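You operate a simulated robot arm through the tools that you are given. There is no shell and no other tool.

You run a simulated robot arm. Do the job below in one go: nothing can be reset, and whatever is moved stays where it is left.

TASK
Run the red sieve in the shaker for 5 seconds.
Fine: lid back on and red knob to LOCK; switch off when it has stopped; sieve, knob and dial stay so.

It is judged by the outcome, as a careful person would: the job done as asked, and still so three seconds after it is handed in. It fails if anything else is knocked over, pushed out of place, dropped, spilled or broken. Lids that push on must go on centred and level and be pressed home; caps that screw on are set level and turned clockwise until they are tight.

THE ROBOT
A 6-joint arm with a two-finger parallel gripper, fixed in place. Base frame: the origin is at the foot of the arm, x ahead of it, y to its left, z up; the work surface is at about z = 0. Readings come in mm, degrees, newtons and seconds.
With the tool pointing down near the work surface it reaches from about 140 to 580 mm from the base axis. Its first joint turns from -66.0 to 66.0 degrees. Payload 2.1 kg.
The TCP is the grasp point between the finger pads, 30 mm short of the fingertips. In the tool frame z runs along the fingers and y along their closing line. The gripper opens to 94 mm. The fingers are 28 mm wide and 10 mm thick; the gripper's body (50 by 96 mm) begins 55 mm behind the TCP.
Orientation is that of the tool frame in the base frame, as a unit quaternion [w, x, y, z]. With the fingers straight down and closing along the base's y, the tool's x points along the base's -x, its y along +y and its z along -z.

THE INTERFACE
- The arm moves only by the tool drive_tool. Its argument "increments" is text: rows parted by semicolons, each of 7 numbers parted by spaces: the shift along the tool's x, y, z in mm, then the turn, a rotation vector about the tool's x, y, z in degrees, then the gripper command, from -1 (fully open) to 1 (shut), values between in proportion. In form: x y z ax ay az claw; .... A call has 1 to 20 rows; each row shifts and turns the commanded pose from where the row before left it, along the tool's axes as they then stand. Rows are played at 5 a second. More than 50 mm and 8.6 degrees between two rows, or a gripper value outside its range, and nothing of the call is played. Where a pose cannot be reached the arm comes as near as it can. A force on the tool above 40 N (or 10 N above the force at the start of the call, whichever is more), or a blocked arm, ends the call early, and 0.2 s more pass. Each finger travels about 72 mm/s and halts on what it meets, pressing with about 41 N; the grip force reading is that of the motor and also rises with nothing between the fingers. The clock runs only during rows and for 0.2 s after the last one: add rows that do not move to give the fingers time. The reply holds the time, the measured pose of the TCP, the force on the tool along the base axes, the opening and the grip force, in the units named above and with some noise, with the torque about the TCP (base axes, N m) and any sound that the robot's microphone picked up.
- Cameras (640 x 400 px; columns grow to the right, rows downward): "scene" is fixed at [57.7, -368.2, 498.1]; the picture's right is [0.78, -0.63, 0.00], its down [-0.27, -0.33, -0.91] and it looks along [0.57, 0.71, -0.43] (base axes); focal length 247 px, centre (320, 200). "wrist" rides on the gripper at [76, 14, -103] in the tool frame; the picture's right is [-0.18, 0.98, 0.00], its down [-0.75, -0.14, -0.64] and it looks along [-0.63, -0.12, 0.77] (tool axes); focal length 243 px, centre (320, 200).
- get_image(camera): a new picture of that camera. No time passes.
- locate(camera, pixels): for up to 12 pixels [column, row] of the newest picture of that camera ("zoom" is the newest enlarged one), the place [x, y, z] in the base frame of the surface seen there, good to about 2 mm. No time passes.
- enlarge(camera, box): a new picture of the part [left, top, right, bottom] of that camera's present view, enlarged. No time passes.
- close_job(): hands the job in; it is judged then, once.

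Open the gripper and draw the arm clear of the work before you hand the job in, unless the task says otherwise.

The tools are called after "Emit:" as name(argument=value, ...) on one line, values as JSON. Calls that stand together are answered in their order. drive_tool: Moves the arm, as the interface text tells. Its arguments: {"type":"object","properties":{"increments":{"type":"string"}},"required":["increments"]} The other tools are called the same way: get_image (camera) takes a picture; locate (camera, pixels) gives the place of the surface under pixels of a picture; enlarge (camera, box) takes an enlarged picture of a part of a camera's view; close_job () hands the job in.

At the start:

```text
time_s: 0.0
tcp_pos: [311.6, 157.4, 415.6]
orientation: [0.001, 0.0, 1.0, -0.001]
force: [-0.7, 0.1, 0.0]
wrist_torque: [0.05, 0.0, 0.0]
opening: 93.8
finger_force: 0.2
```

scene: 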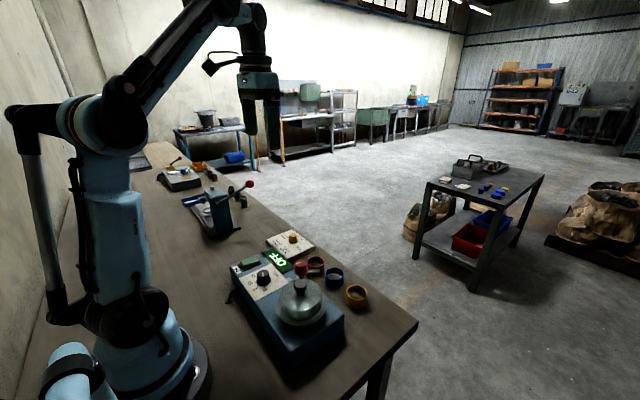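
wrist: 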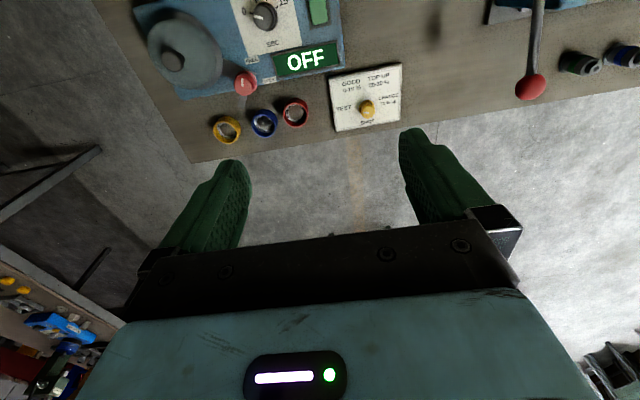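

I begin by looking closer at the shaker around scene pixels (290,300) and at the wrist view.

Emit:
enlarge(camera="scene", box=[215, 220, 385, 360])

Emit:
enlarge(camera="wrist", box=[120, 0, 420, 180])

Emit:
enlarge(camera="scene", box=[140, 140, 270, 250])

```text
2.86 times, centred on (300, 290) of scene
```

zoom: 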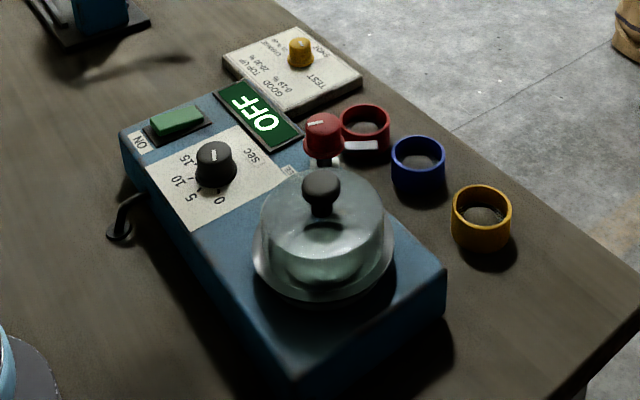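

```text
2.13 times, centred on (270, 90) of wrist
```

zoom: 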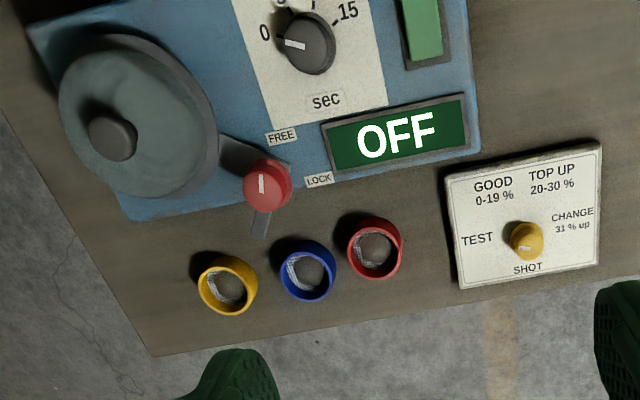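

```text
3.64 times, centred on (205, 195) of scene
```

zoom: 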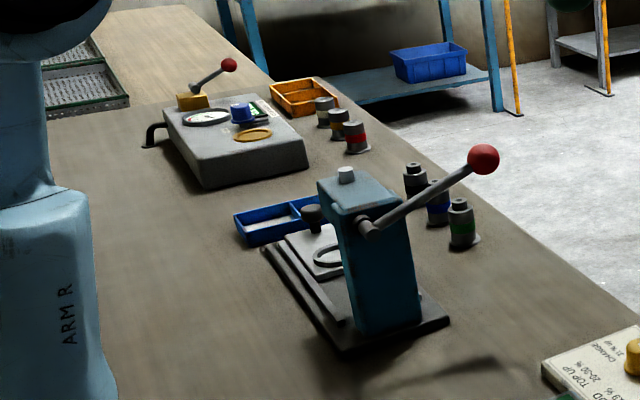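

The shaker has a lid, a dial (0–15 s), a green ON switch, a display and a red FREE/LOCK knob. I measure the main parts from the scene camera.

Emit:
enlarge(camera="scene", box=[215, 220, 385, 360])

Emit:
locate(camera="zoom", pixels=[[320, 183], [320, 225], [325, 290], [320, 122], [365, 108], [418, 141], [483, 190], [213, 150], [178, 120], [262, 115], [445, 275], [130, 130]])

Emit:
get_image(camera="wrist")

Emit:
locate(camera="wrist", pixels=[[172, 60], [185, 50], [245, 80], [226, 128], [263, 122], [295, 112], [263, 15], [318, 8], [305, 57], [366, 108], [270, 40], [210, 30]])

```text
2.86 times, centred on (300, 290) of scene
```

zoom: 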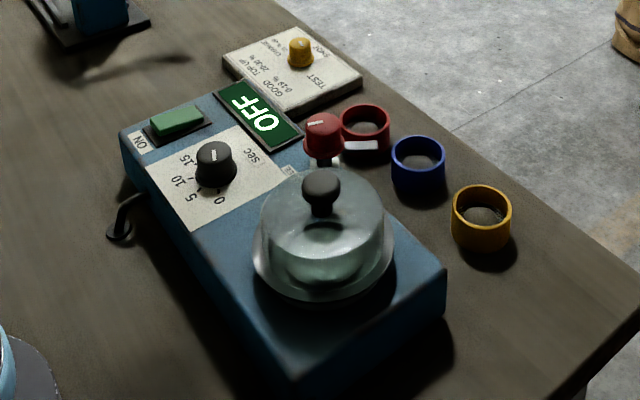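

```text
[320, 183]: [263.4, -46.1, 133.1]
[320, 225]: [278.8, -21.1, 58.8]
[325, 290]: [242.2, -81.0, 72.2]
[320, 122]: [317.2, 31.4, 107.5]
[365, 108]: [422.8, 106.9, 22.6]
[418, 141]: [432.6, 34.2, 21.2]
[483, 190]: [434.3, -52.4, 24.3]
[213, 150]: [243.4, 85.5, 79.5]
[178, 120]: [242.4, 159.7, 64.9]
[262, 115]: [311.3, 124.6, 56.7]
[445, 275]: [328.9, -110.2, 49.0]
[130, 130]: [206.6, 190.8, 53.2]
```

```text
taken
```

wrist: 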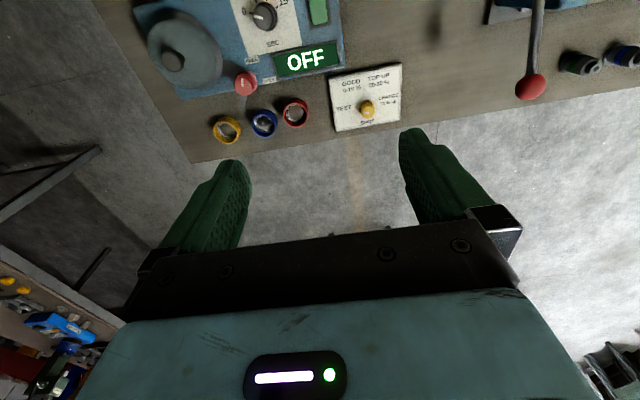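

```text
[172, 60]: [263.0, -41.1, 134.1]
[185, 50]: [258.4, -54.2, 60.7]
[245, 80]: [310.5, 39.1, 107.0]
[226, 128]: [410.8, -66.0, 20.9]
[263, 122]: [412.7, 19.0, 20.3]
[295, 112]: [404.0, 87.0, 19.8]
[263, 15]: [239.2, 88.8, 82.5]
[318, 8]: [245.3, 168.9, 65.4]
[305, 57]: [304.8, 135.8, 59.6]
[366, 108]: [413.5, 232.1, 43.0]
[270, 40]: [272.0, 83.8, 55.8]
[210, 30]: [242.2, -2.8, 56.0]
```

I zoom tighter on the red knob, dial, and sieves.

Emit:
enlarge(camera="wrist", box=[205, 45, 305, 115])

Emit:
enlarge(camera="scene", box=[280, 245, 340, 285])

Emit:
enlarge(camera="scene", box=[225, 240, 305, 295])

Emit:
enlarge(camera="scene", box=[265, 270, 345, 335])

Emit:
enlarge(camera="scene", box=[290, 240, 380, 310])

```text
5.71 times, centred on (255, 80) of wrist
```

zoom: 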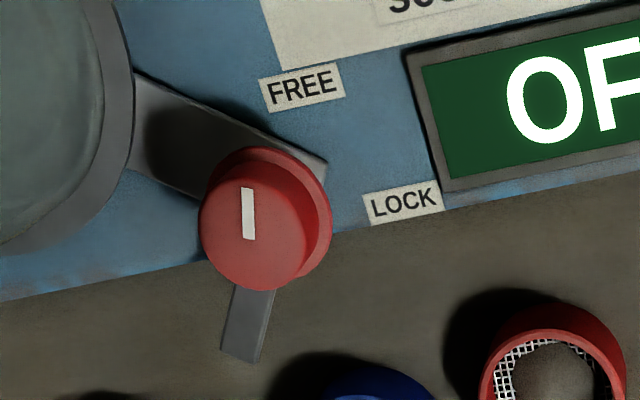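

```text
10.00 times, centred on (310, 265) of scene
```

zoom: 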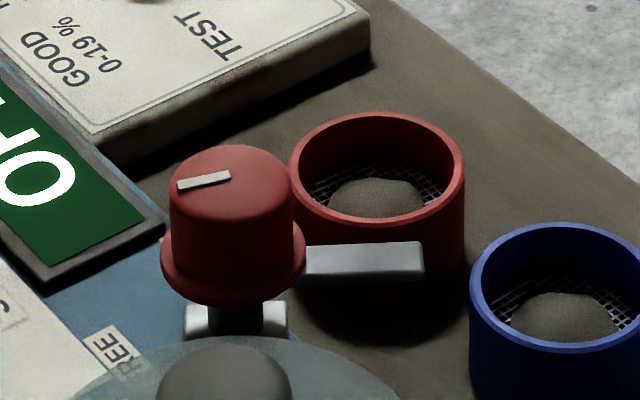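

```text
7.27 times, centred on (265, 268) of scene
```

zoom: 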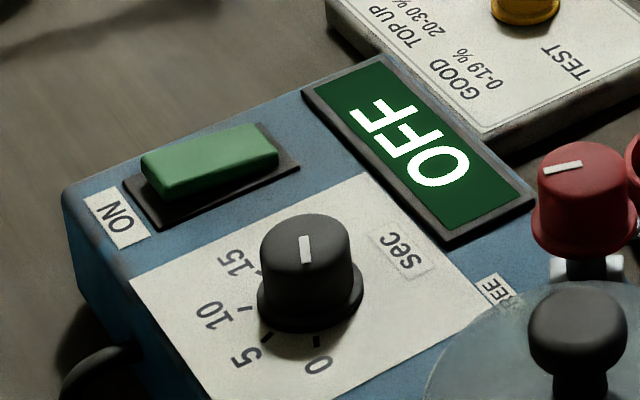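

```text
6.15 times, centred on (305, 302) of scene
```

zoom: 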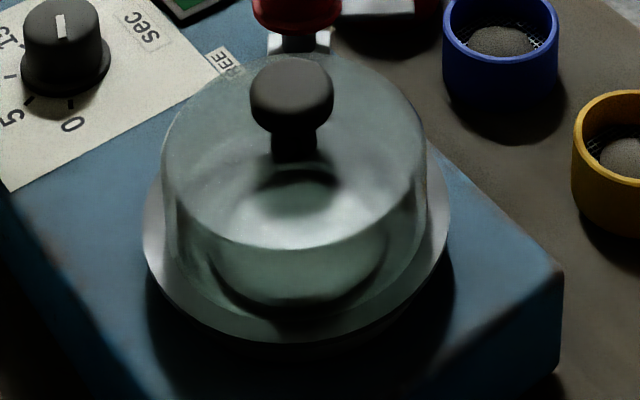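

```text
5.71 times, centred on (335, 275) of scene
```

zoom: 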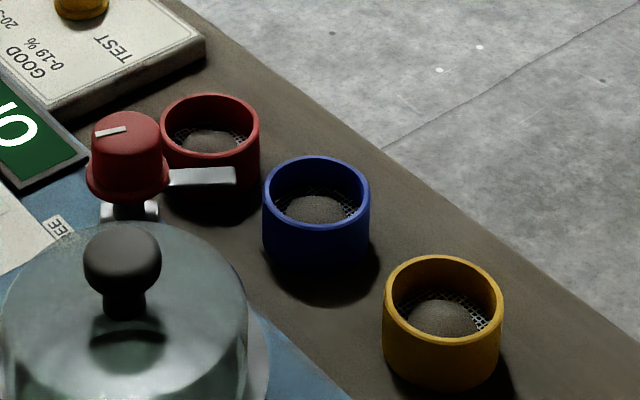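

The knob pointer seems to be at FREE with its bar swung away, and the dial is at 0. I turn the tool about 90° so that the wrist camera looks along -y onto the shaker.

Emit:
drive_tool(increments="25 0 0 0 0 8.5 -1; 23 0 0 0 0 8.5 -1; 0 0 0 0 0 8.5 -1; 0 0 0 0 0 8.5 -1; 0 0 0 0 0 8.5 -1; 0 0 0 0 0 8.5 -1; 0 0 0 0 0 8.5 -1; 0 0 0 0 0 8.5 -1; 0 0 0 0 0 8.5 -1; 0 0 0 0 0 8.5 -1; 0 0 0 0 0 5 -1; 0 0 0 0 0 0 -1")

Emit:
get_image(camera="wrist")

Emit:
get_image(camera="scene")

```text
time_s: 2.6
tcp_pos: [264.1, 161.8, 415.8]
orientation: [0.001, 0.708, 0.706, 0.0]
force: [-0.6, -0.3, -0.1]
wrist_torque: [0.01, -0.02, 0.03]
opening: 94.1
finger_force: 0.1
```

```text
taken
```

wrist: 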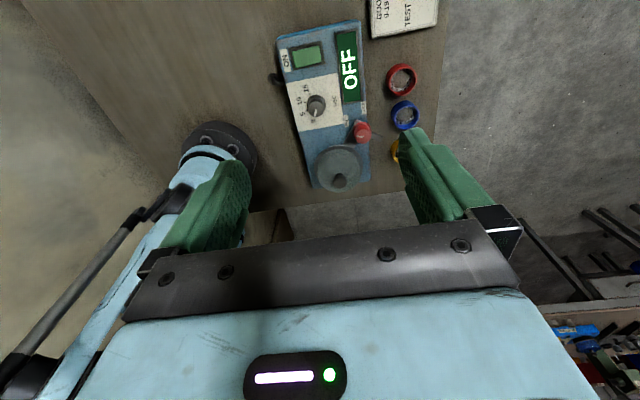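

```text
taken
```

scene: 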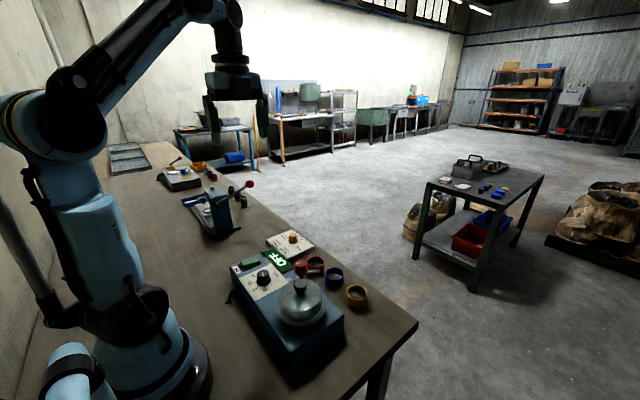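

The wrist view now shows the shaker from above (columns 270–370, rows 20–190). I enlarge it.

Emit:
enlarge(camera="wrist", box=[265, 85, 425, 195])

Emit:
enlarge(camera="wrist", box=[265, 15, 385, 130])

Emit:
locate(camera="zoom", pixels=[[320, 200], [100, 100], [540, 300]])

```text
3.64 times, centred on (345, 140) of wrist
```

zoom: 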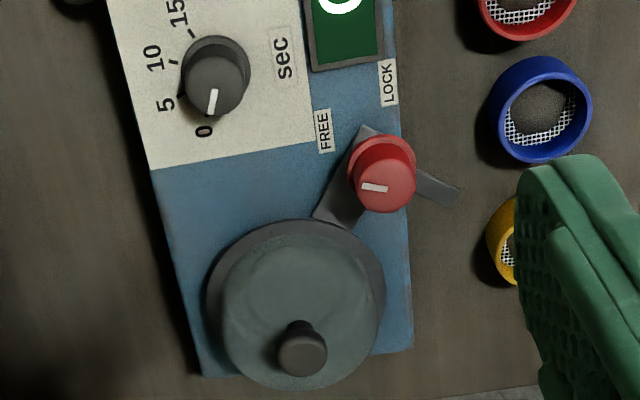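

```text
3.48 times, centred on (325, 72) of wrist
```

zoom: 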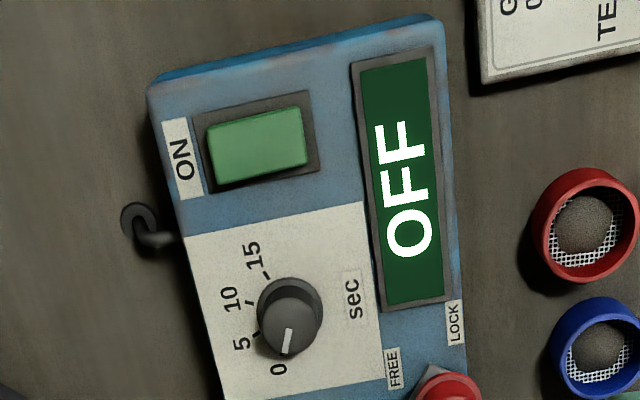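

```text
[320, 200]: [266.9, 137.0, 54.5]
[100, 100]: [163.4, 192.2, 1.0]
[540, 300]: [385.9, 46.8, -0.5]
```

I locate the labels, bar ends, plate corners and dial ticks.

Emit:
enlarge(camera="wrist", box=[325, 95, 395, 155])

Emit:
locate(camera="wrist", pixels=[[345, 121], [363, 107.5], [388, 139], [380, 134], [362, 137], [344, 145], [357, 145], [367, 135], [364, 122], [354, 122], [385, 136], [352, 140]])

Emit:
enlarge(camera="wrist", box=[290, 75, 350, 130])

```text
6.67 times, centred on (360, 125) of wrist
```

zoom: 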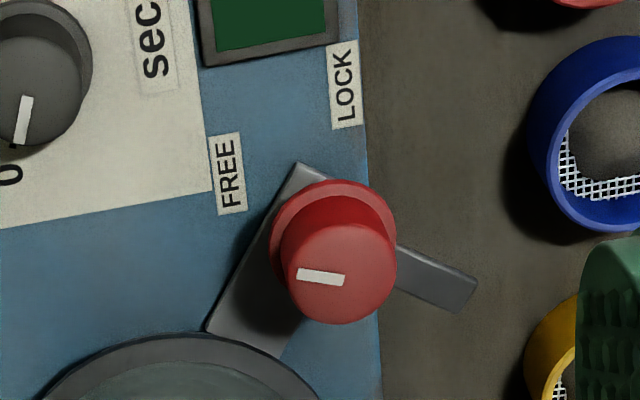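

```text
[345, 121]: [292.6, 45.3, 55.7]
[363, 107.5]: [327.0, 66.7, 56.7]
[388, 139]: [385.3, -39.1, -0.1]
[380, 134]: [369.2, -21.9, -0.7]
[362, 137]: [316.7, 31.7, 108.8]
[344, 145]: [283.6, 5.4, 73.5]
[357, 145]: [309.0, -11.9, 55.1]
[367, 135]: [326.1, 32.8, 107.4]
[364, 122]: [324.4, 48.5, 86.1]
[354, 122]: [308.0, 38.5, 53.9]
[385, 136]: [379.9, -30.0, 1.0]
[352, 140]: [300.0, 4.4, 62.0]
```

```text
7.27 times, centred on (320, 102) of wrist
```

zoom: 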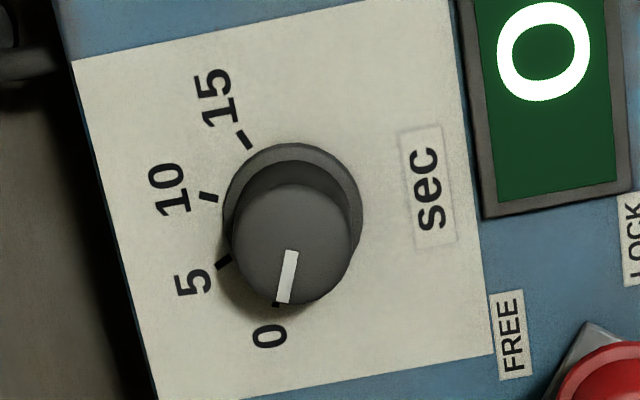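

I locate the dial's top, ticks and the switch, plus the wider clear table area.

Emit:
locate(camera="zoom", pixels=[[293, 240], [275, 304], [222, 262], [208, 197], [244, 139], [265, 335], [193, 282], [168, 188], [213, 98], [352, 185], [290, 252], [282, 298]])

Emit:
enlarge(camera="wrist", box=[265, 30, 345, 85])

Emit:
locate(camera="zoom", pixels=[[320, 200], [225, 180], [340, 155], [260, 200], [330, 215], [250, 245], [360, 225], [190, 165], [180, 260], [375, 130], [390, 230], [260, 150]])

```text
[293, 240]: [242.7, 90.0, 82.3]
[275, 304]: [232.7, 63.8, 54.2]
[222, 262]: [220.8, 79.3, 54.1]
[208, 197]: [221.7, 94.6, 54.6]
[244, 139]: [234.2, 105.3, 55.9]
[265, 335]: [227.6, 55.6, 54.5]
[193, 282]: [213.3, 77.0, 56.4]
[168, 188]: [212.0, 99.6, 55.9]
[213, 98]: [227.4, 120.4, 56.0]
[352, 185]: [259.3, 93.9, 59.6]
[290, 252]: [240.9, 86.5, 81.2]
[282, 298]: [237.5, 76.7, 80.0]
```

```text
7.27 times, centred on (305, 58) of wrist
```

zoom: 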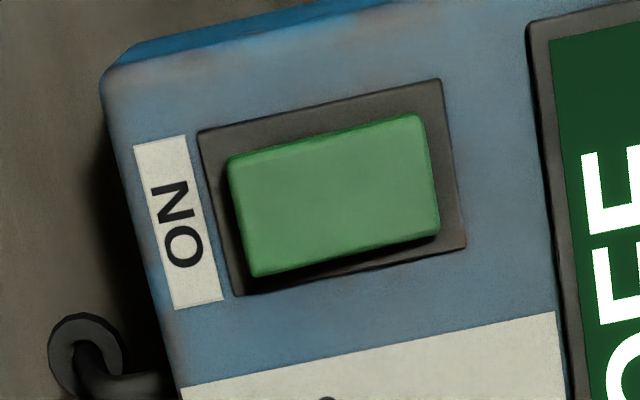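

```text
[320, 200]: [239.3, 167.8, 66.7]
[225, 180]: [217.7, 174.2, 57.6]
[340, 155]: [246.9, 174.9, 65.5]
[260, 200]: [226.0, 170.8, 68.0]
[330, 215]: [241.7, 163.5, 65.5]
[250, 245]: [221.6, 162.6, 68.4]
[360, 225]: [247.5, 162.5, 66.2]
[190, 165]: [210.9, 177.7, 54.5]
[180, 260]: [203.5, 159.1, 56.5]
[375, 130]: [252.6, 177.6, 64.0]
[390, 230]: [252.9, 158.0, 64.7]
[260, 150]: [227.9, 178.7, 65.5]
```

The rocker is raised at its ON end (z 68 at x 222 vs 64 at x 253), so it's pressed there to start. Now I look for a clear table spot for the lid.

Emit:
locate(camera="scene", pixels=[[215, 265], [190, 250], [180, 290], [205, 300], [160, 240], [250, 235], [240, 240], [205, 238], [280, 235], [345, 320], [300, 240], [292, 237]])

Emit:
enlarge(camera="scene", box=[120, 180, 300, 310])

```text
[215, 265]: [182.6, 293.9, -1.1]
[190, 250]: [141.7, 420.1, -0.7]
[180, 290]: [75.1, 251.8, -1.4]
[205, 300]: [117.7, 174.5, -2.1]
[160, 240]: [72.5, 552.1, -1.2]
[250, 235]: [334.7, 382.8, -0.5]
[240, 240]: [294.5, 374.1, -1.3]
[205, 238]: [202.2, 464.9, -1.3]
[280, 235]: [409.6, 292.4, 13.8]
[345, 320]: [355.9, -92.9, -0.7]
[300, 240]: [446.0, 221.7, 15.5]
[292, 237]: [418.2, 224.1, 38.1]
```

```text
3.08 times, centred on (210, 245) of scene
```

zoom: 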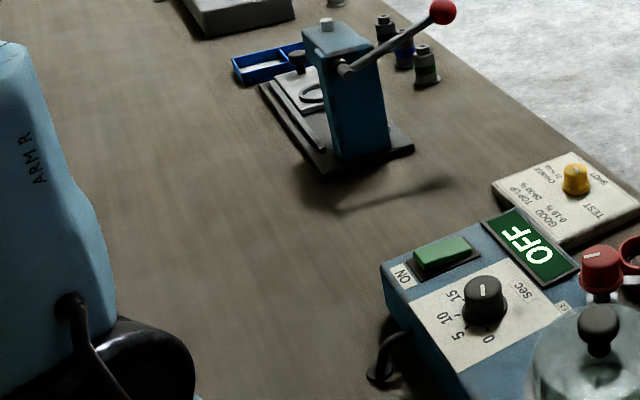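

The spot around (225, 285) is clear for the lid. I move over the lid knob (263,-43) at height 230 for a close view.

Emit:
drive_tool(increments="-34.1 0 31 0 0 0 -1; -34.1 0 31 0 0 0 -1; -34.1 0 31 0 0 0 -1; -34.1 0 31 0 0 0 -1; -34.1 0 31 0 0 0 -1; -34.3 0 31 0 0 0 -1; 0 0 0 0 0 0 -1; 0 0 0 0 0 0 -1")

Emit:
get_image(camera="wrist")

Emit:
enlarge(camera="scene", box=[240, 230, 380, 350])

```text
time_s: 4.4
tcp_pos: [266.7, -41.1, 226.9]
orientation: [0.001, 0.707, 0.707, 0.0]
force: [0.2, -0.1, -0.2]
wrist_torque: [-0.02, -0.01, 0.01]
opening: 94.0
finger_force: 0.0
```

```text
taken
```

wrist: 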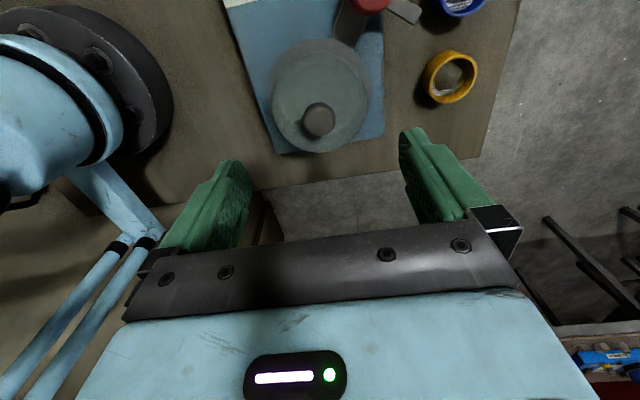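

```text
3.33 times, centred on (310, 290) of scene
```

zoom: 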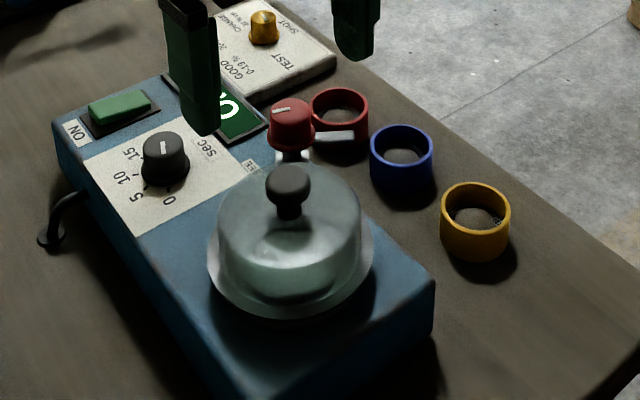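

I measure the lid knob and flange outline in the wrist view (knob at (319,119)).

Emit:
enlarge(camera="wrist", box=[240, 0, 420, 160])

Emit:
locate(camera="wrist", pixels=[[319, 119], [308, 112], [331, 112], [320, 106], [320, 128], [276, 70], [367, 80], [318, 42], [330, 70], [275, 85], [368, 95], [345, 60]])

```text
2.50 times, centred on (330, 80) of wrist
```

zoom: 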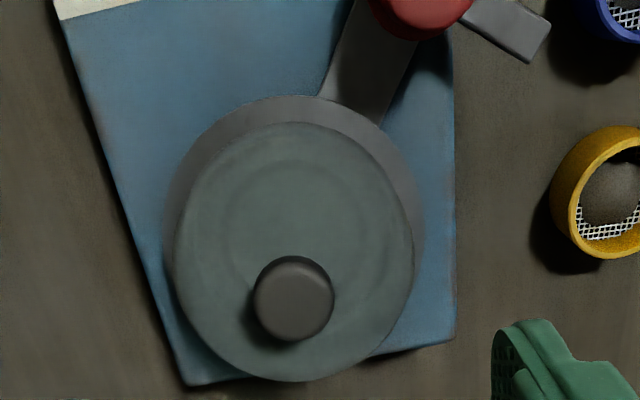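

```text
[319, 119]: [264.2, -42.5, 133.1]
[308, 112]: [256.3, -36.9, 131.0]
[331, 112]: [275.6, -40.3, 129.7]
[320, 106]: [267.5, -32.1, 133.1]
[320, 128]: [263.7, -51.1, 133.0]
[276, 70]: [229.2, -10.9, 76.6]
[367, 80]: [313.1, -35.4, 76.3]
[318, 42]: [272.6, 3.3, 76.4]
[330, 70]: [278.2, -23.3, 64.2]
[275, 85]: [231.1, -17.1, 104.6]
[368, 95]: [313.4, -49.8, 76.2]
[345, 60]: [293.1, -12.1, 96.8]
```

Lid axis is about (264.5,-43), dome top ~z 105, knob z 108–134. I centre over it and descend part way, then check.

Emit:
drive_tool(increments="-2 -1.5 35 0 0 0 -1; 0 0 31 0 0 0 -1; 0 0 0 0 0 0 -1; 0 0 0 0 0 0 -1; 0 0 0 0 0 0 -1")

Emit:
drive_tool(increments="0 0 0 0 0 0 -1")

Emit:
enlarge(camera="scene", box=[240, 210, 380, 330])

Emit:
get_image(camera="wrist")

```text
time_s: 5.6
tcp_pos: [262.7, -45.7, 158.2]
orientation: [0.001, 0.707, 0.707, 0.001]
force: [0.6, 0.9, 0.4]
wrist_torque: [0.03, 0.02, -0.01]
opening: 94.2
finger_force: 0.0
```

```text
time_s: 6.0
tcp_pos: [262.1, -45.1, 158.4]
orientation: [0.0, 0.707, 0.707, 0.001]
force: [-0.7, -0.4, -0.3]
wrist_torque: [-0.01, 0.01, -0.02]
opening: 94.0
finger_force: 0.1
```

```text
3.33 times, centred on (310, 270) of scene
```

zoom: 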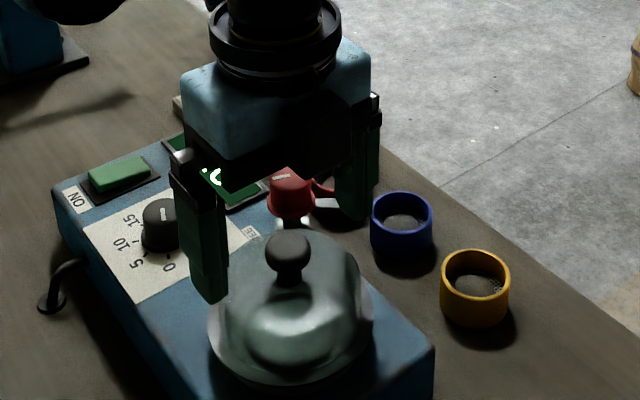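

```text
taken
```

wrist: 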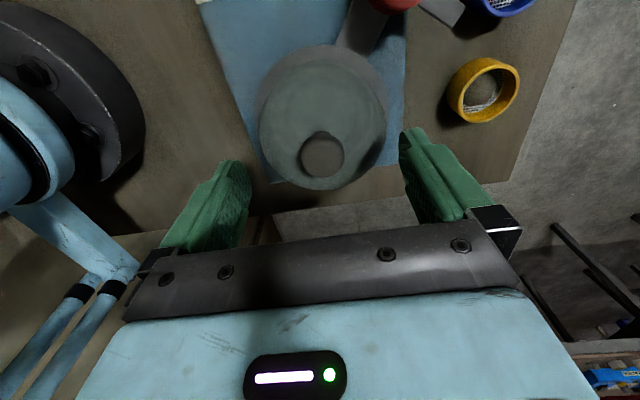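

Pose reads (262.4,-45.4,158.3). I shift by (+2,+2.3) and descend to z 139, then close on the lid knob.

Emit:
drive_tool(increments="2.3 2 9 0 0 0 -1; 0 0 10 0 0 0 -1; 0 0 0 0 0 0 -1; 0 0 0 0 0 0 -1")

Emit:
drive_tool(increments="0 0 0 0 0 0 0; 0 0 0 0 0 0 0.3; 0 0 0 0 0 0 1; 0 0 0 0 0 0 1; 0 0 0 0 0 0 1; 0 0 0 0 0 0 1")

Emit:
enlarge(camera="scene", box=[240, 210, 380, 330])

```text
time_s: 7.0
tcp_pos: [265.0, -41.2, 141.6]
orientation: [0.001, 0.707, 0.707, 0.001]
force: [0.2, -0.4, -0.2]
wrist_torque: [0.01, 0.0, -0.05]
opening: 94.0
finger_force: 0.1
```

```text
time_s: 8.4
tcp_pos: [264.9, -42.2, 141.4]
orientation: [0.0, 0.708, 0.707, 0.001]
force: [-1.5, 0.0, 1.0]
wrist_torque: [0.0, 0.0, 0.01]
opening: 27.0
finger_force: 40.4
```

```text
3.33 times, centred on (310, 270) of scene
```

zoom: 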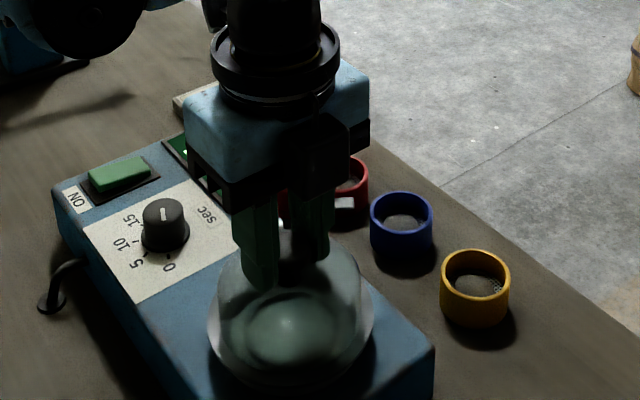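

Gripped (opening 27 mm, 40 N). I lift slowly by 20 mm, watching the force.

Emit:
drive_tool(increments="0 0 -4 0 0 0 1; 0 0 -4 0 0 0 1; 0 0 -6 0 0 0 1; 0 0 -6 0 0 0 1; 0 0 -10 0 0 0 1; 0 0 0 0 0 0 1")

Emit:
enlarge(camera="scene", box=[240, 210, 380, 330])

```text
time_s: 9.8
tcp_pos: [263.7, -43.0, 173.9]
orientation: [0.0, 0.707, 0.707, 0.001]
force: [-0.3, 0.0, -1.4]
wrist_torque: [0.0, 0.01, -0.02]
opening: 26.7
finger_force: 40.9
heard: snap
```

```text
3.33 times, centred on (310, 270) of scene
```

zoom: 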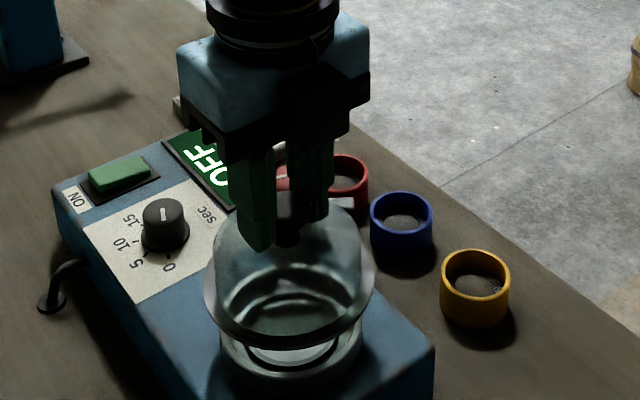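

The lid snapped free. I raise it to about z 255 for a look at lid and shaker seat.

Emit:
drive_tool(increments="0 0 -20 0 0 0 1; 0 0 -30 0 0 0 1; 0 0 -30 0 0 0 1; 0 0 0 0 0 0 1; 0 0 0 0 0 0 1")

Emit:
enlarge(camera="scene", box=[240, 170, 380, 330])

Emit:
get_image(camera="wrist")

```text
time_s: 11.0
tcp_pos: [262.5, -42.4, 253.2]
orientation: [0.001, 0.707, 0.708, 0.0]
force: [-0.1, 0.1, -1.7]
wrist_torque: [0.03, -0.01, 0.0]
opening: 27.0
finger_force: 40.8
```

```text
2.50 times, centred on (310, 250) of scene
```

zoom: 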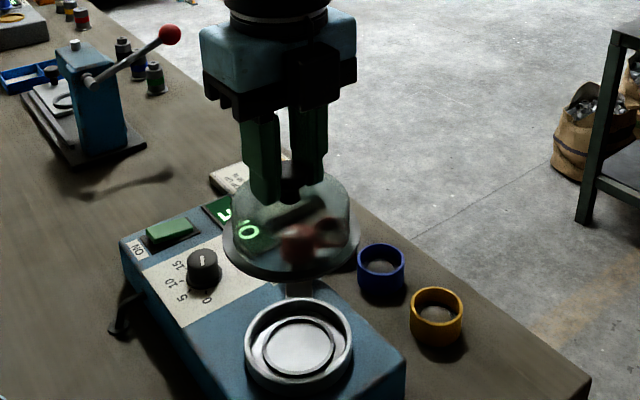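

```text
taken
```

wrist: 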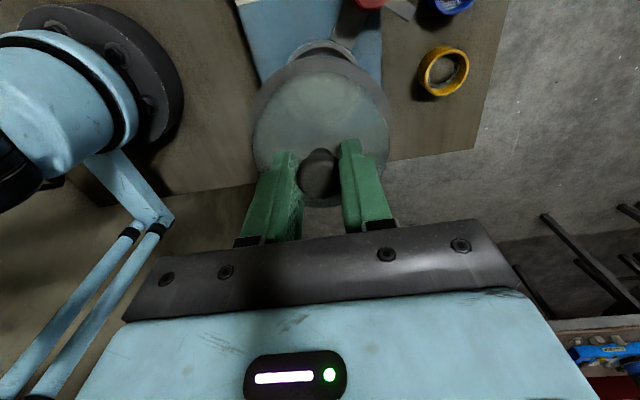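

The seat is now visible around zoom (298,340): a metal cup with an inner ring. I enlarge and measure it.

Emit:
enlarge(camera="scene", box=[280, 270, 340, 330])

Emit:
locate(camera="scene", pixels=[[308, 306], [308, 300], [300, 309], [318, 306], [289, 309], [331, 304], [308, 292], [311, 322], [295, 300], [322, 315], [289, 316], [309, 289.7]])

```text
6.67 times, centred on (310, 300) of scene
```

zoom: 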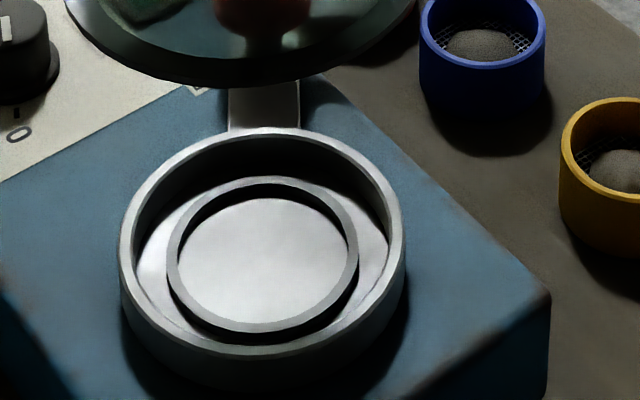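

```text
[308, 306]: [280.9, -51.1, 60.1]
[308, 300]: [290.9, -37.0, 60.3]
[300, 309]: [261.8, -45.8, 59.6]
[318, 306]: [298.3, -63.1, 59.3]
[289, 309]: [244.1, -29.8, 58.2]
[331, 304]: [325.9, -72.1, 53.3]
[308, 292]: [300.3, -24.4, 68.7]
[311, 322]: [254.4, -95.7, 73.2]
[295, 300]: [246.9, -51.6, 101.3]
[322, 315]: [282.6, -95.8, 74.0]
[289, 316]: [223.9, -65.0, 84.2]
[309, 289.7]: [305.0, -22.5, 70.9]
```

I re-measure using zoom pixels on the rim and inner ring.

Emit:
locate(camera="zoom", pixels=[[262, 260], [125, 245], [398, 240], [262, 132], [262, 352], [172, 255], [353, 255], [262, 182], [262, 328], [375, 270], [155, 275], [262, 205]])

Emit:
locate(camera="zoom", pixels=[[140, 320], [385, 320], [160, 160], [365, 160], [190, 335], [330, 335], [220, 142], [310, 140], [200, 305], [325, 305], [200, 200], [330, 205]])

```text
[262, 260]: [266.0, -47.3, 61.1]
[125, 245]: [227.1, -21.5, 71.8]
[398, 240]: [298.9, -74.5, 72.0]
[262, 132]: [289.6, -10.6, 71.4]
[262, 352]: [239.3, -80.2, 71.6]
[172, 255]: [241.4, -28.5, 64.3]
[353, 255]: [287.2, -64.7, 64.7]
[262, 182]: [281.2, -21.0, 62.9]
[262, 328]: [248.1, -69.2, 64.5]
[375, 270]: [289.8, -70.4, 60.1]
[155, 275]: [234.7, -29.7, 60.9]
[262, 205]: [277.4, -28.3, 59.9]
```

```text
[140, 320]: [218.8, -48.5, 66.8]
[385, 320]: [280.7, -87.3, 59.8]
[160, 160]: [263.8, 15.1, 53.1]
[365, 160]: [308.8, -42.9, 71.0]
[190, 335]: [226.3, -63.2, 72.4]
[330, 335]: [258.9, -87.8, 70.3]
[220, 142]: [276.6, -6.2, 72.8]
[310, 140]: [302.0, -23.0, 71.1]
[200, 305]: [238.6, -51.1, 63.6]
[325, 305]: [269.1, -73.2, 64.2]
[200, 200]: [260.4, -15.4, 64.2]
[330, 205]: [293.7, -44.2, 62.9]
```

Seat rim top is z≈72, inner locating ring z≈64 with centre near (264.7,-45). Before carrying the lid I check the press's extent near the parking spot.

Emit:
get_image(camera="scene")

Emit:
locate(camera="scene", pixels=[[248, 184], [215, 195], [216, 236], [240, 228], [190, 205], [228, 205], [242, 204], [248, 262], [272, 250], [230, 259]])

Emit:
enlarge(camera="scene", box=[140, 160, 300, 290])

```text
taken
```

scene: 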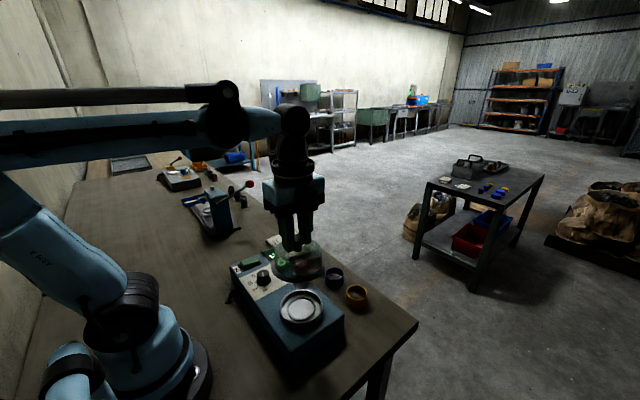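

```text
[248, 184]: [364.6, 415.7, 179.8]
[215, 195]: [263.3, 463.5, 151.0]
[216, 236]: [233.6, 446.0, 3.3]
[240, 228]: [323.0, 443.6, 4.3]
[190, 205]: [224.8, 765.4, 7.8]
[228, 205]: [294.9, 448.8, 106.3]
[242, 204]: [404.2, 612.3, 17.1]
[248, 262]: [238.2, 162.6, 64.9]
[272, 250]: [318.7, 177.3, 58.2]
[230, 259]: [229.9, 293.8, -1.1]
```

```text
3.08 times, centred on (220, 225) of scene
```

zoom: 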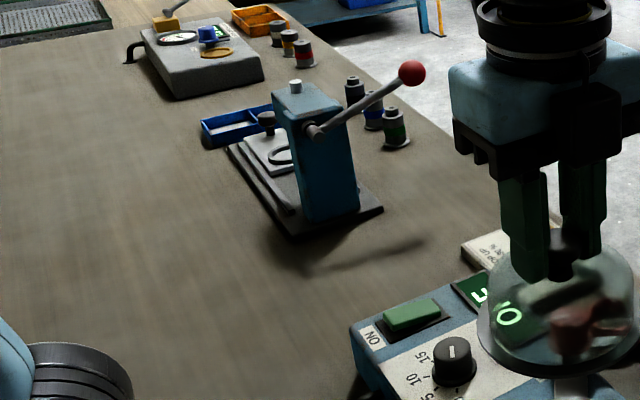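

The press starts beyond y≈415, so (230,290) is fine. I carry the lid there at height and check.

Emit:
drive_tool(increments="15 0 -5 0 0 0 1; 30 -3 0 0 0 0 1; 36 -4 0 0 0 0 1; 36 -4 0 0 0 0 1; 36 -4 0 0 0 0 1; 36 -4 0 0 0 0 1; 36 -4 0 0 0 0 1; 36 -4 0 0 0 0 1; 36 -4 0 0 0 0 1; 25 -1.5 0 0 0 0 1; 10.5 0 0 0 0 0 1; 0 0 0 0 0 0 1; 0 0 0 0 0 0 1")

Emit:
enlarge(camera="scene", box=[140, 160, 300, 290])

Emit:
get_image(camera="wrist")

```text
time_s: 13.8
tcp_pos: [230.2, 289.8, 259.6]
orientation: [0.002, 0.707, 0.707, 0.001]
force: [-0.1, 0.5, -0.7]
wrist_torque: [0.06, 0.0, 0.0]
opening: 27.0
finger_force: 40.2
```

```text
3.08 times, centred on (220, 225) of scene
```

zoom: 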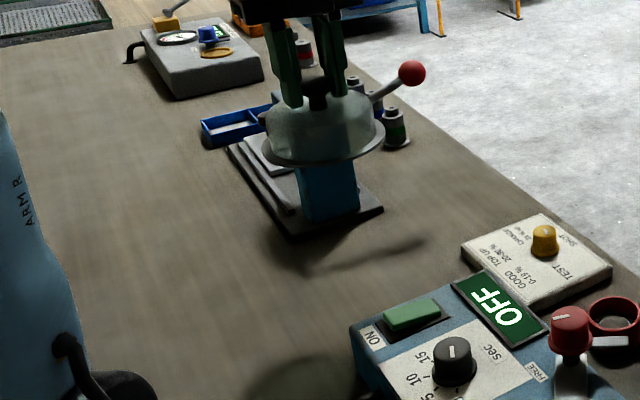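

```text
taken
```

wrist: 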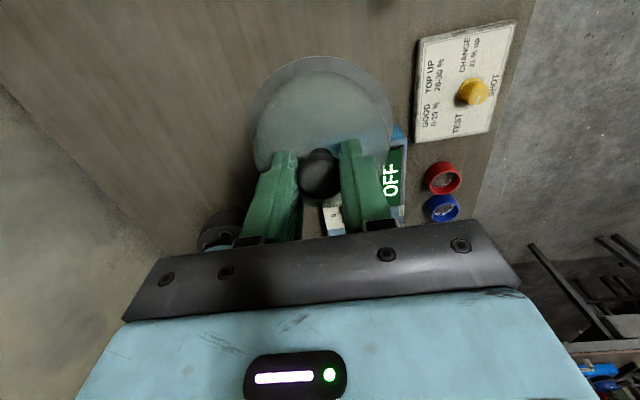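

I measure the lid's flange height relative to the TCP.

Emit:
locate(camera="zoom", pixels=[[262, 145], [320, 163], [384, 135], [300, 161], [345, 160], [316, 92]])

Emit:
locate(camera="wrist", pixels=[[320, 62], [260, 105], [385, 105], [290, 70], [360, 75], [320, 160]])

```text
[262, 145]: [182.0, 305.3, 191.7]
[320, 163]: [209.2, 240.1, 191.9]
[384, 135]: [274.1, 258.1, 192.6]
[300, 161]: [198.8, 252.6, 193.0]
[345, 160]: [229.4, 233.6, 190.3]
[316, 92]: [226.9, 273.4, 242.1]
```

```text
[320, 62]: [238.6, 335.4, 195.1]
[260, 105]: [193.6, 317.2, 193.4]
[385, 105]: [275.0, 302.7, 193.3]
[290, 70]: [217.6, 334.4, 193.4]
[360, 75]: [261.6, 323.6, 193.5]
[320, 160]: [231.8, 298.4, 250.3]
```

Flange bottom is ~69 mm below the TCP. I descend to z≈76, then creep down.

Emit:
drive_tool(increments="0 0 30 0 0 0 1; 0 0 40 0 0 0 1; 0 0 40 0 0 0 1; 0 0 40 0 0 0 1; 0 0 25 0 0 0 1; 0 0 8 0 0 0 1; 0 0 0 0 0 0 1; 0 0 0 0 0 0 1")

Emit:
drive_tool(increments="0 0 2 0 0 0 1; 0 0 1.5 0 0 0 1; 0 0 0 0 0 0 1")

Emit:
enlarge(camera="scene", box=[180, 220, 280, 290])

```text
time_s: 15.6
tcp_pos: [232.8, 290.1, 76.1]
orientation: [0.001, 0.707, 0.707, 0.001]
force: [1.0, -0.8, -1.6]
wrist_torque: [0.01, 0.01, -0.02]
opening: 26.6
finger_force: 41.2
```

```text
time_s: 16.4
tcp_pos: [231.9, 291.0, 72.8]
orientation: [0.001, 0.707, 0.707, 0.001]
force: [0.2, -0.1, -1.1]
wrist_torque: [-0.02, -0.01, -0.01]
opening: 26.7
finger_force: 40.9
```

```text
5.71 times, centred on (230, 255) of scene
```

zoom: 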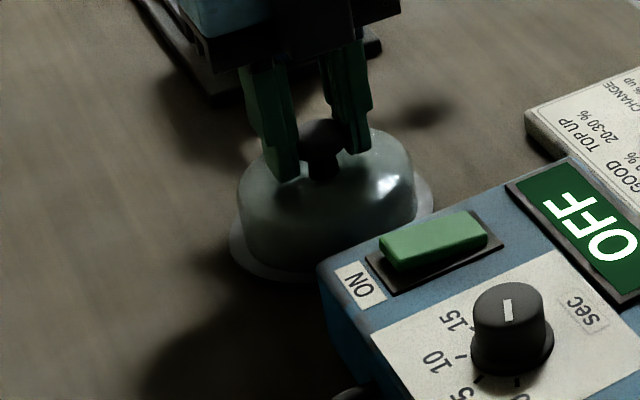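

Still hanging free (about -1 N); I creep down in 1 mm steps until it rests on the table.

Emit:
drive_tool(increments="0 0 1 0 0 0 1; 0 0 1 0 0 0 1; 0 0 0 0 0 0 1")

Emit:
drive_tool(increments="0 0 1 0 0 0 1; 0 0 0 0 0 0 1")

```text
time_s: 17.2
tcp_pos: [231.6, 291.0, 71.5]
orientation: [0.0, 0.707, 0.707, 0.001]
force: [-0.1, -0.5, -1.0]
wrist_torque: [0.03, -0.03, 0.02]
opening: 27.1
finger_force: 41.2
```

```text
time_s: 17.8
tcp_pos: [231.9, 290.4, 69.9]
orientation: [0.0, 0.707, 0.708, 0.001]
force: [-0.3, 0.6, -1.3]
wrist_torque: [-0.03, -0.01, 0.0]
opening: 27.2
finger_force: 41.5
```

Emit:
drive_tool(increments="0 0 0.7 0 0 0 1; 0 0 0 0 0 0 1")

Emit:
drive_tool(increments="0 0 0.7 0 0 0 1; 0 0 0 0 0 0 1")

Emit:
drive_tool(increments="0 0 0.7 0 0 0 1; 0 0 0 0 0 0 1")

```text
time_s: 18.4
tcp_pos: [231.6, 291.2, 69.4]
orientation: [-0.001, 0.707, 0.707, 0.0]
force: [-0.9, 0.8, -1.4]
wrist_torque: [0.0, 0.02, 0.02]
opening: 26.6
finger_force: 41.2
```

```text
time_s: 19.0
tcp_pos: [232.4, 290.6, 69.3]
orientation: [0.001, 0.707, 0.707, 0.001]
force: [0.7, -0.3, -0.9]
wrist_torque: [-0.02, 0.02, 0.02]
opening: 26.9
finger_force: 41.2
```

```text
time_s: 19.6
tcp_pos: [232.0, 291.4, 69.2]
orientation: [0.001, 0.707, 0.707, 0.001]
force: [-0.1, 0.0, -1.3]
wrist_torque: [0.0, 0.01, -0.05]
opening: 26.6
finger_force: 40.9
```

Force is still about -1.2 N at z≈69; I look at the gap beneath the flange and take further small steps.

Emit:
drive_tool(increments="0 0 0.7 0 0 0 1; 0 0 0.7 0 0 0 1; 0 0 0 0 0 0 1")

Emit:
enlarge(camera="scene", box=[200, 235, 260, 285])

```text
time_s: 20.2
tcp_pos: [230.9, 290.6, 68.4]
orientation: [0.0, 0.707, 0.707, -0.001]
force: [0.2, -0.1, 6.1]
wrist_torque: [0.17, 0.0, 0.03]
opening: 27.0
finger_force: 41.0
stopped in row 3: the force on the tool passed its limit at 47 N (the readings are from after the stop); the commanded pose is now the measured one
```

```text
8.00 times, centred on (230, 260) of scene
```

zoom: 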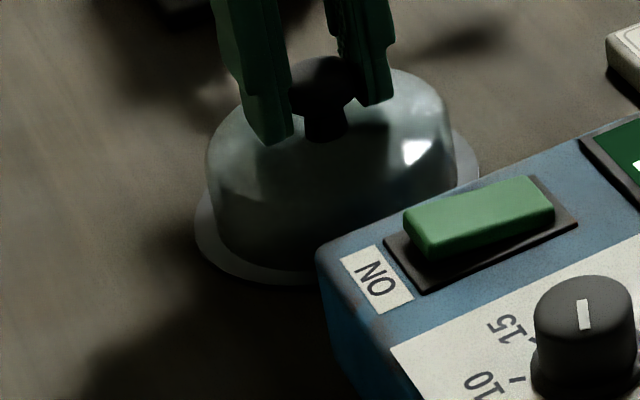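

The lid stands on the table (contact at z 68.4). I open the fingers and rise.

Emit:
drive_tool(increments="0 0 0 0 0 0 0.2; 0 0 0 0 0 0 -0.3; 0 0 0 0 0 0 -0.5; 0 0 0 0 0 0 -0.5")

Emit:
drive_tool(increments="0 0 -20 0 0 0 -0.5; 0 0 -40 0 0 0 -0.5; 0 0 -40 0 0 0 -0.5; 0 0 -40 0 0 0 -0.5; 0 0 -20 0 0 0 -0.5; 0 0 0 0 0 0 -0.5")

Emit:
enlarge(camera="scene", box=[180, 220, 280, 290])

Emit:
get_image(camera="wrist")

```text
time_s: 21.2
tcp_pos: [232.1, 291.8, 67.5]
orientation: [0.001, 0.708, 0.706, 0.001]
force: [0.1, -0.7, 0.0]
wrist_torque: [-0.01, 0.0, 0.03]
opening: 70.5
finger_force: 0.0
```

```text
time_s: 22.6
tcp_pos: [231.7, 292.3, 228.5]
orientation: [0.0, 0.707, 0.707, -0.001]
force: [0.2, -0.4, -0.1]
wrist_torque: [0.0, 0.01, -0.03]
opening: 70.7
finger_force: 0.0
```

```text
5.71 times, centred on (230, 255) of scene
```

zoom: 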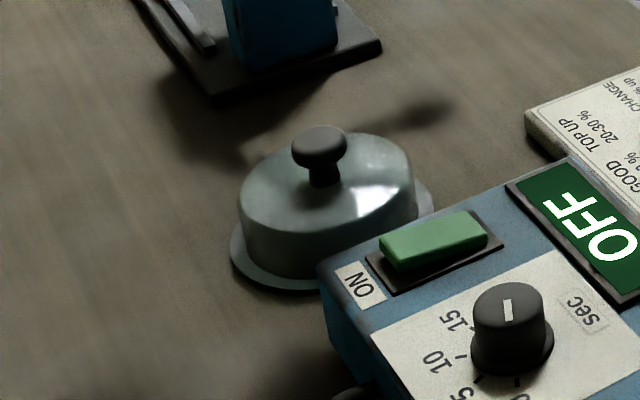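

```text
taken
```

wrist: 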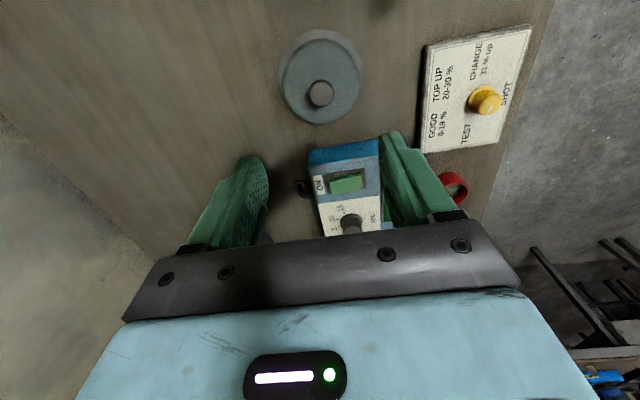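

The lid stands level on the table; I record its position and then measure the sieves from here later.

Emit:
locate(camera="wrist", pixels=[[320, 93], [310, 93], [331, 93], [320, 84], [320, 102], [319, 33], [283, 75], [357, 70], [453, 188], [453, 176]])

Emit:
locate(camera="zoom", pixels=[[320, 140], [232, 250], [432, 205], [290, 289], [320, 128]])

```text
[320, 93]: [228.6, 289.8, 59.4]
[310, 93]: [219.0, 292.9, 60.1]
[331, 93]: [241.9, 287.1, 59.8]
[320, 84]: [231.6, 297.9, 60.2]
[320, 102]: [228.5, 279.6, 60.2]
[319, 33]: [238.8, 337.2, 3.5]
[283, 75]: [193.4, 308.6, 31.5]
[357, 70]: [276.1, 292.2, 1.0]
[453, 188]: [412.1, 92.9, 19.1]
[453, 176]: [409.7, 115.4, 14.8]
```

```text
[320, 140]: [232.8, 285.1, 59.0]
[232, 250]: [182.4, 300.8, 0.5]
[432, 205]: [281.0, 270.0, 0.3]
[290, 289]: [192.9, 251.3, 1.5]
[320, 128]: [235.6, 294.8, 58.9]
```

Now I move above the red sieve near (413,98) at z≈205.

Emit:
drive_tool(increments="-20 18 0 0 0 0 -1; -30 28 0 0 0 0 -1; -30 28 5 0 0 0 -1; -30 28 5 0 0 0 -1; -30 28 5 0 0 0 -1; -30 28 5 0 0 0 -1; -24 23 3 0 0 0 -1; 0 0 0 0 0 0 -1; 0 0 0 0 0 0 -1; 0 0 0 0 0 0 -1")

Emit:
get_image(camera="wrist")

Emit:
enlarge(camera="wrist", box=[240, 60, 400, 160])

Emit:
get_image(camera="scene")

```text
time_s: 24.8
tcp_pos: [411.6, 98.9, 205.3]
orientation: [0.0, 0.706, 0.708, 0.0]
force: [0.0, -0.9, 0.5]
wrist_torque: [0.06, -0.01, 0.02]
opening: 94.1
finger_force: 0.0
```

```text
taken
```

wrist: 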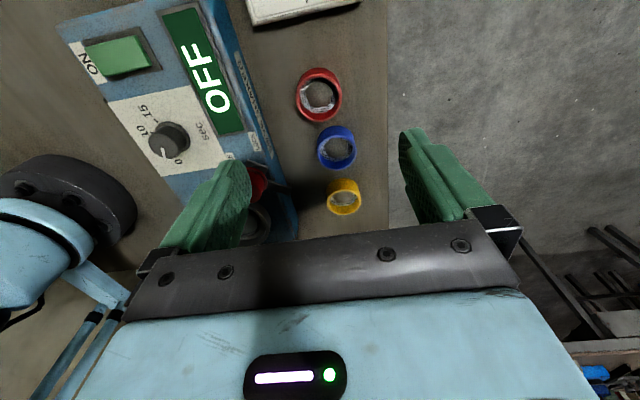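

```text
4.00 times, centred on (320, 110) of wrist
```

zoom: 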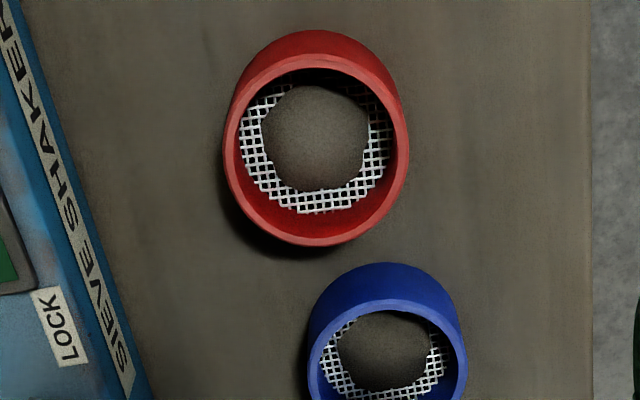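

```text
taken
```

scene: 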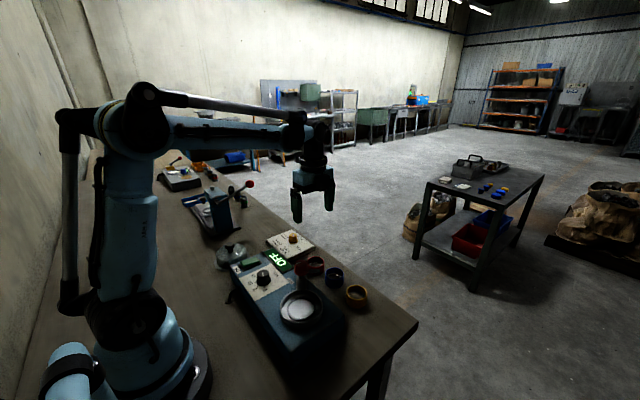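

I measure the red sieve's rim all round in the zoom.

Emit:
locate(camera="zoom", pixels=[[229, 150], [404, 150], [318, 60], [318, 242], [257, 83], [382, 83], [250, 215], [383, 215], [318, 130], [270, 32], [390, 305], [318, 205]])

```text
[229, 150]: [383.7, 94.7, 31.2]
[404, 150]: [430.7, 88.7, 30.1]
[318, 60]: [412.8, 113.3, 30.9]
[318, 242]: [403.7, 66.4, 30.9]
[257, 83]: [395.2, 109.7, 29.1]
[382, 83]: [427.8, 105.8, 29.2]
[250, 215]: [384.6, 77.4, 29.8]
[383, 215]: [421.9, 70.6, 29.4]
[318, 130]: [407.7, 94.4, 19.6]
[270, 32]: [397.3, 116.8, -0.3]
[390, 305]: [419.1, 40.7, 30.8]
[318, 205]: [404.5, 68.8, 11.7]
```

Red sieve centre ≈ (407.7, 90.8), rim z≈31, powder mound inside. I align and descend to z≈85, then check.

Emit:
drive_tool(increments="-8.1 -3.9 20 0 0 0 -1; 0 0 40 0 0 0 -1; 0 0 40 0 0 0 -1; 0 0 20 0 0 0 -1; 0 0 0 0 0 0 -1; 0 0 0 0 0 0 -1; 0 0 0 0 0 0 -1")

Emit:
get_image(camera="wrist")

Emit:
enlarge(camera="scene", box=[260, 200, 380, 300])

Emit:
drive_tool(increments="0 0 0 0 0 0 -1")

```text
time_s: 26.4
tcp_pos: [408.8, 88.6, 83.5]
orientation: [0.0, 0.707, 0.707, 0.0]
force: [-0.1, -0.4, -0.5]
wrist_torque: [0.0, -0.02, 0.01]
opening: 94.1
finger_force: 0.0
```

```text
taken
```

wrist: 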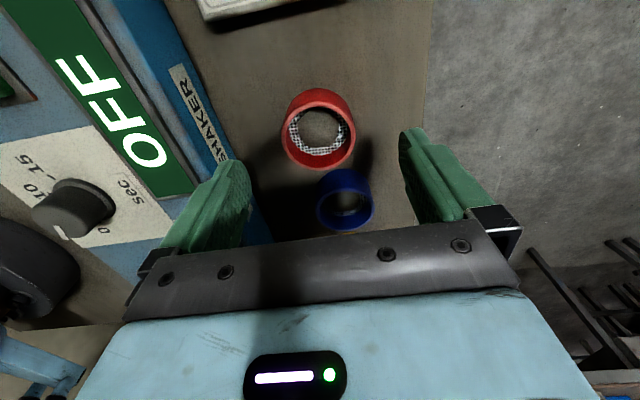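

```text
4.00 times, centred on (320, 250) of scene
```

zoom: 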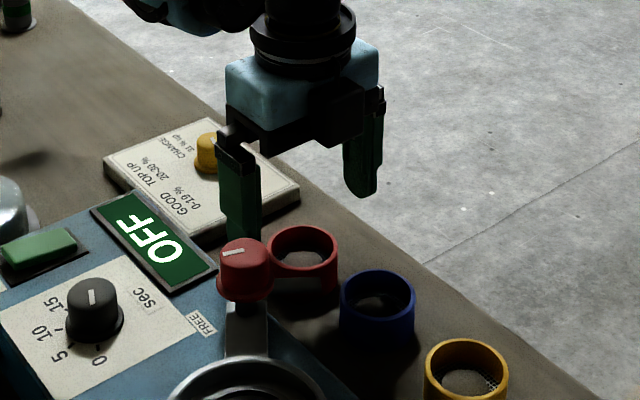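

```text
time_s: 26.8
tcp_pos: [409.4, 87.7, 83.5]
orientation: [0.0, 0.707, 0.707, 0.0]
force: [0.7, -0.2, 0.3]
wrist_torque: [-0.04, -0.03, 0.01]
opening: 94.0
finger_force: 0.1
```

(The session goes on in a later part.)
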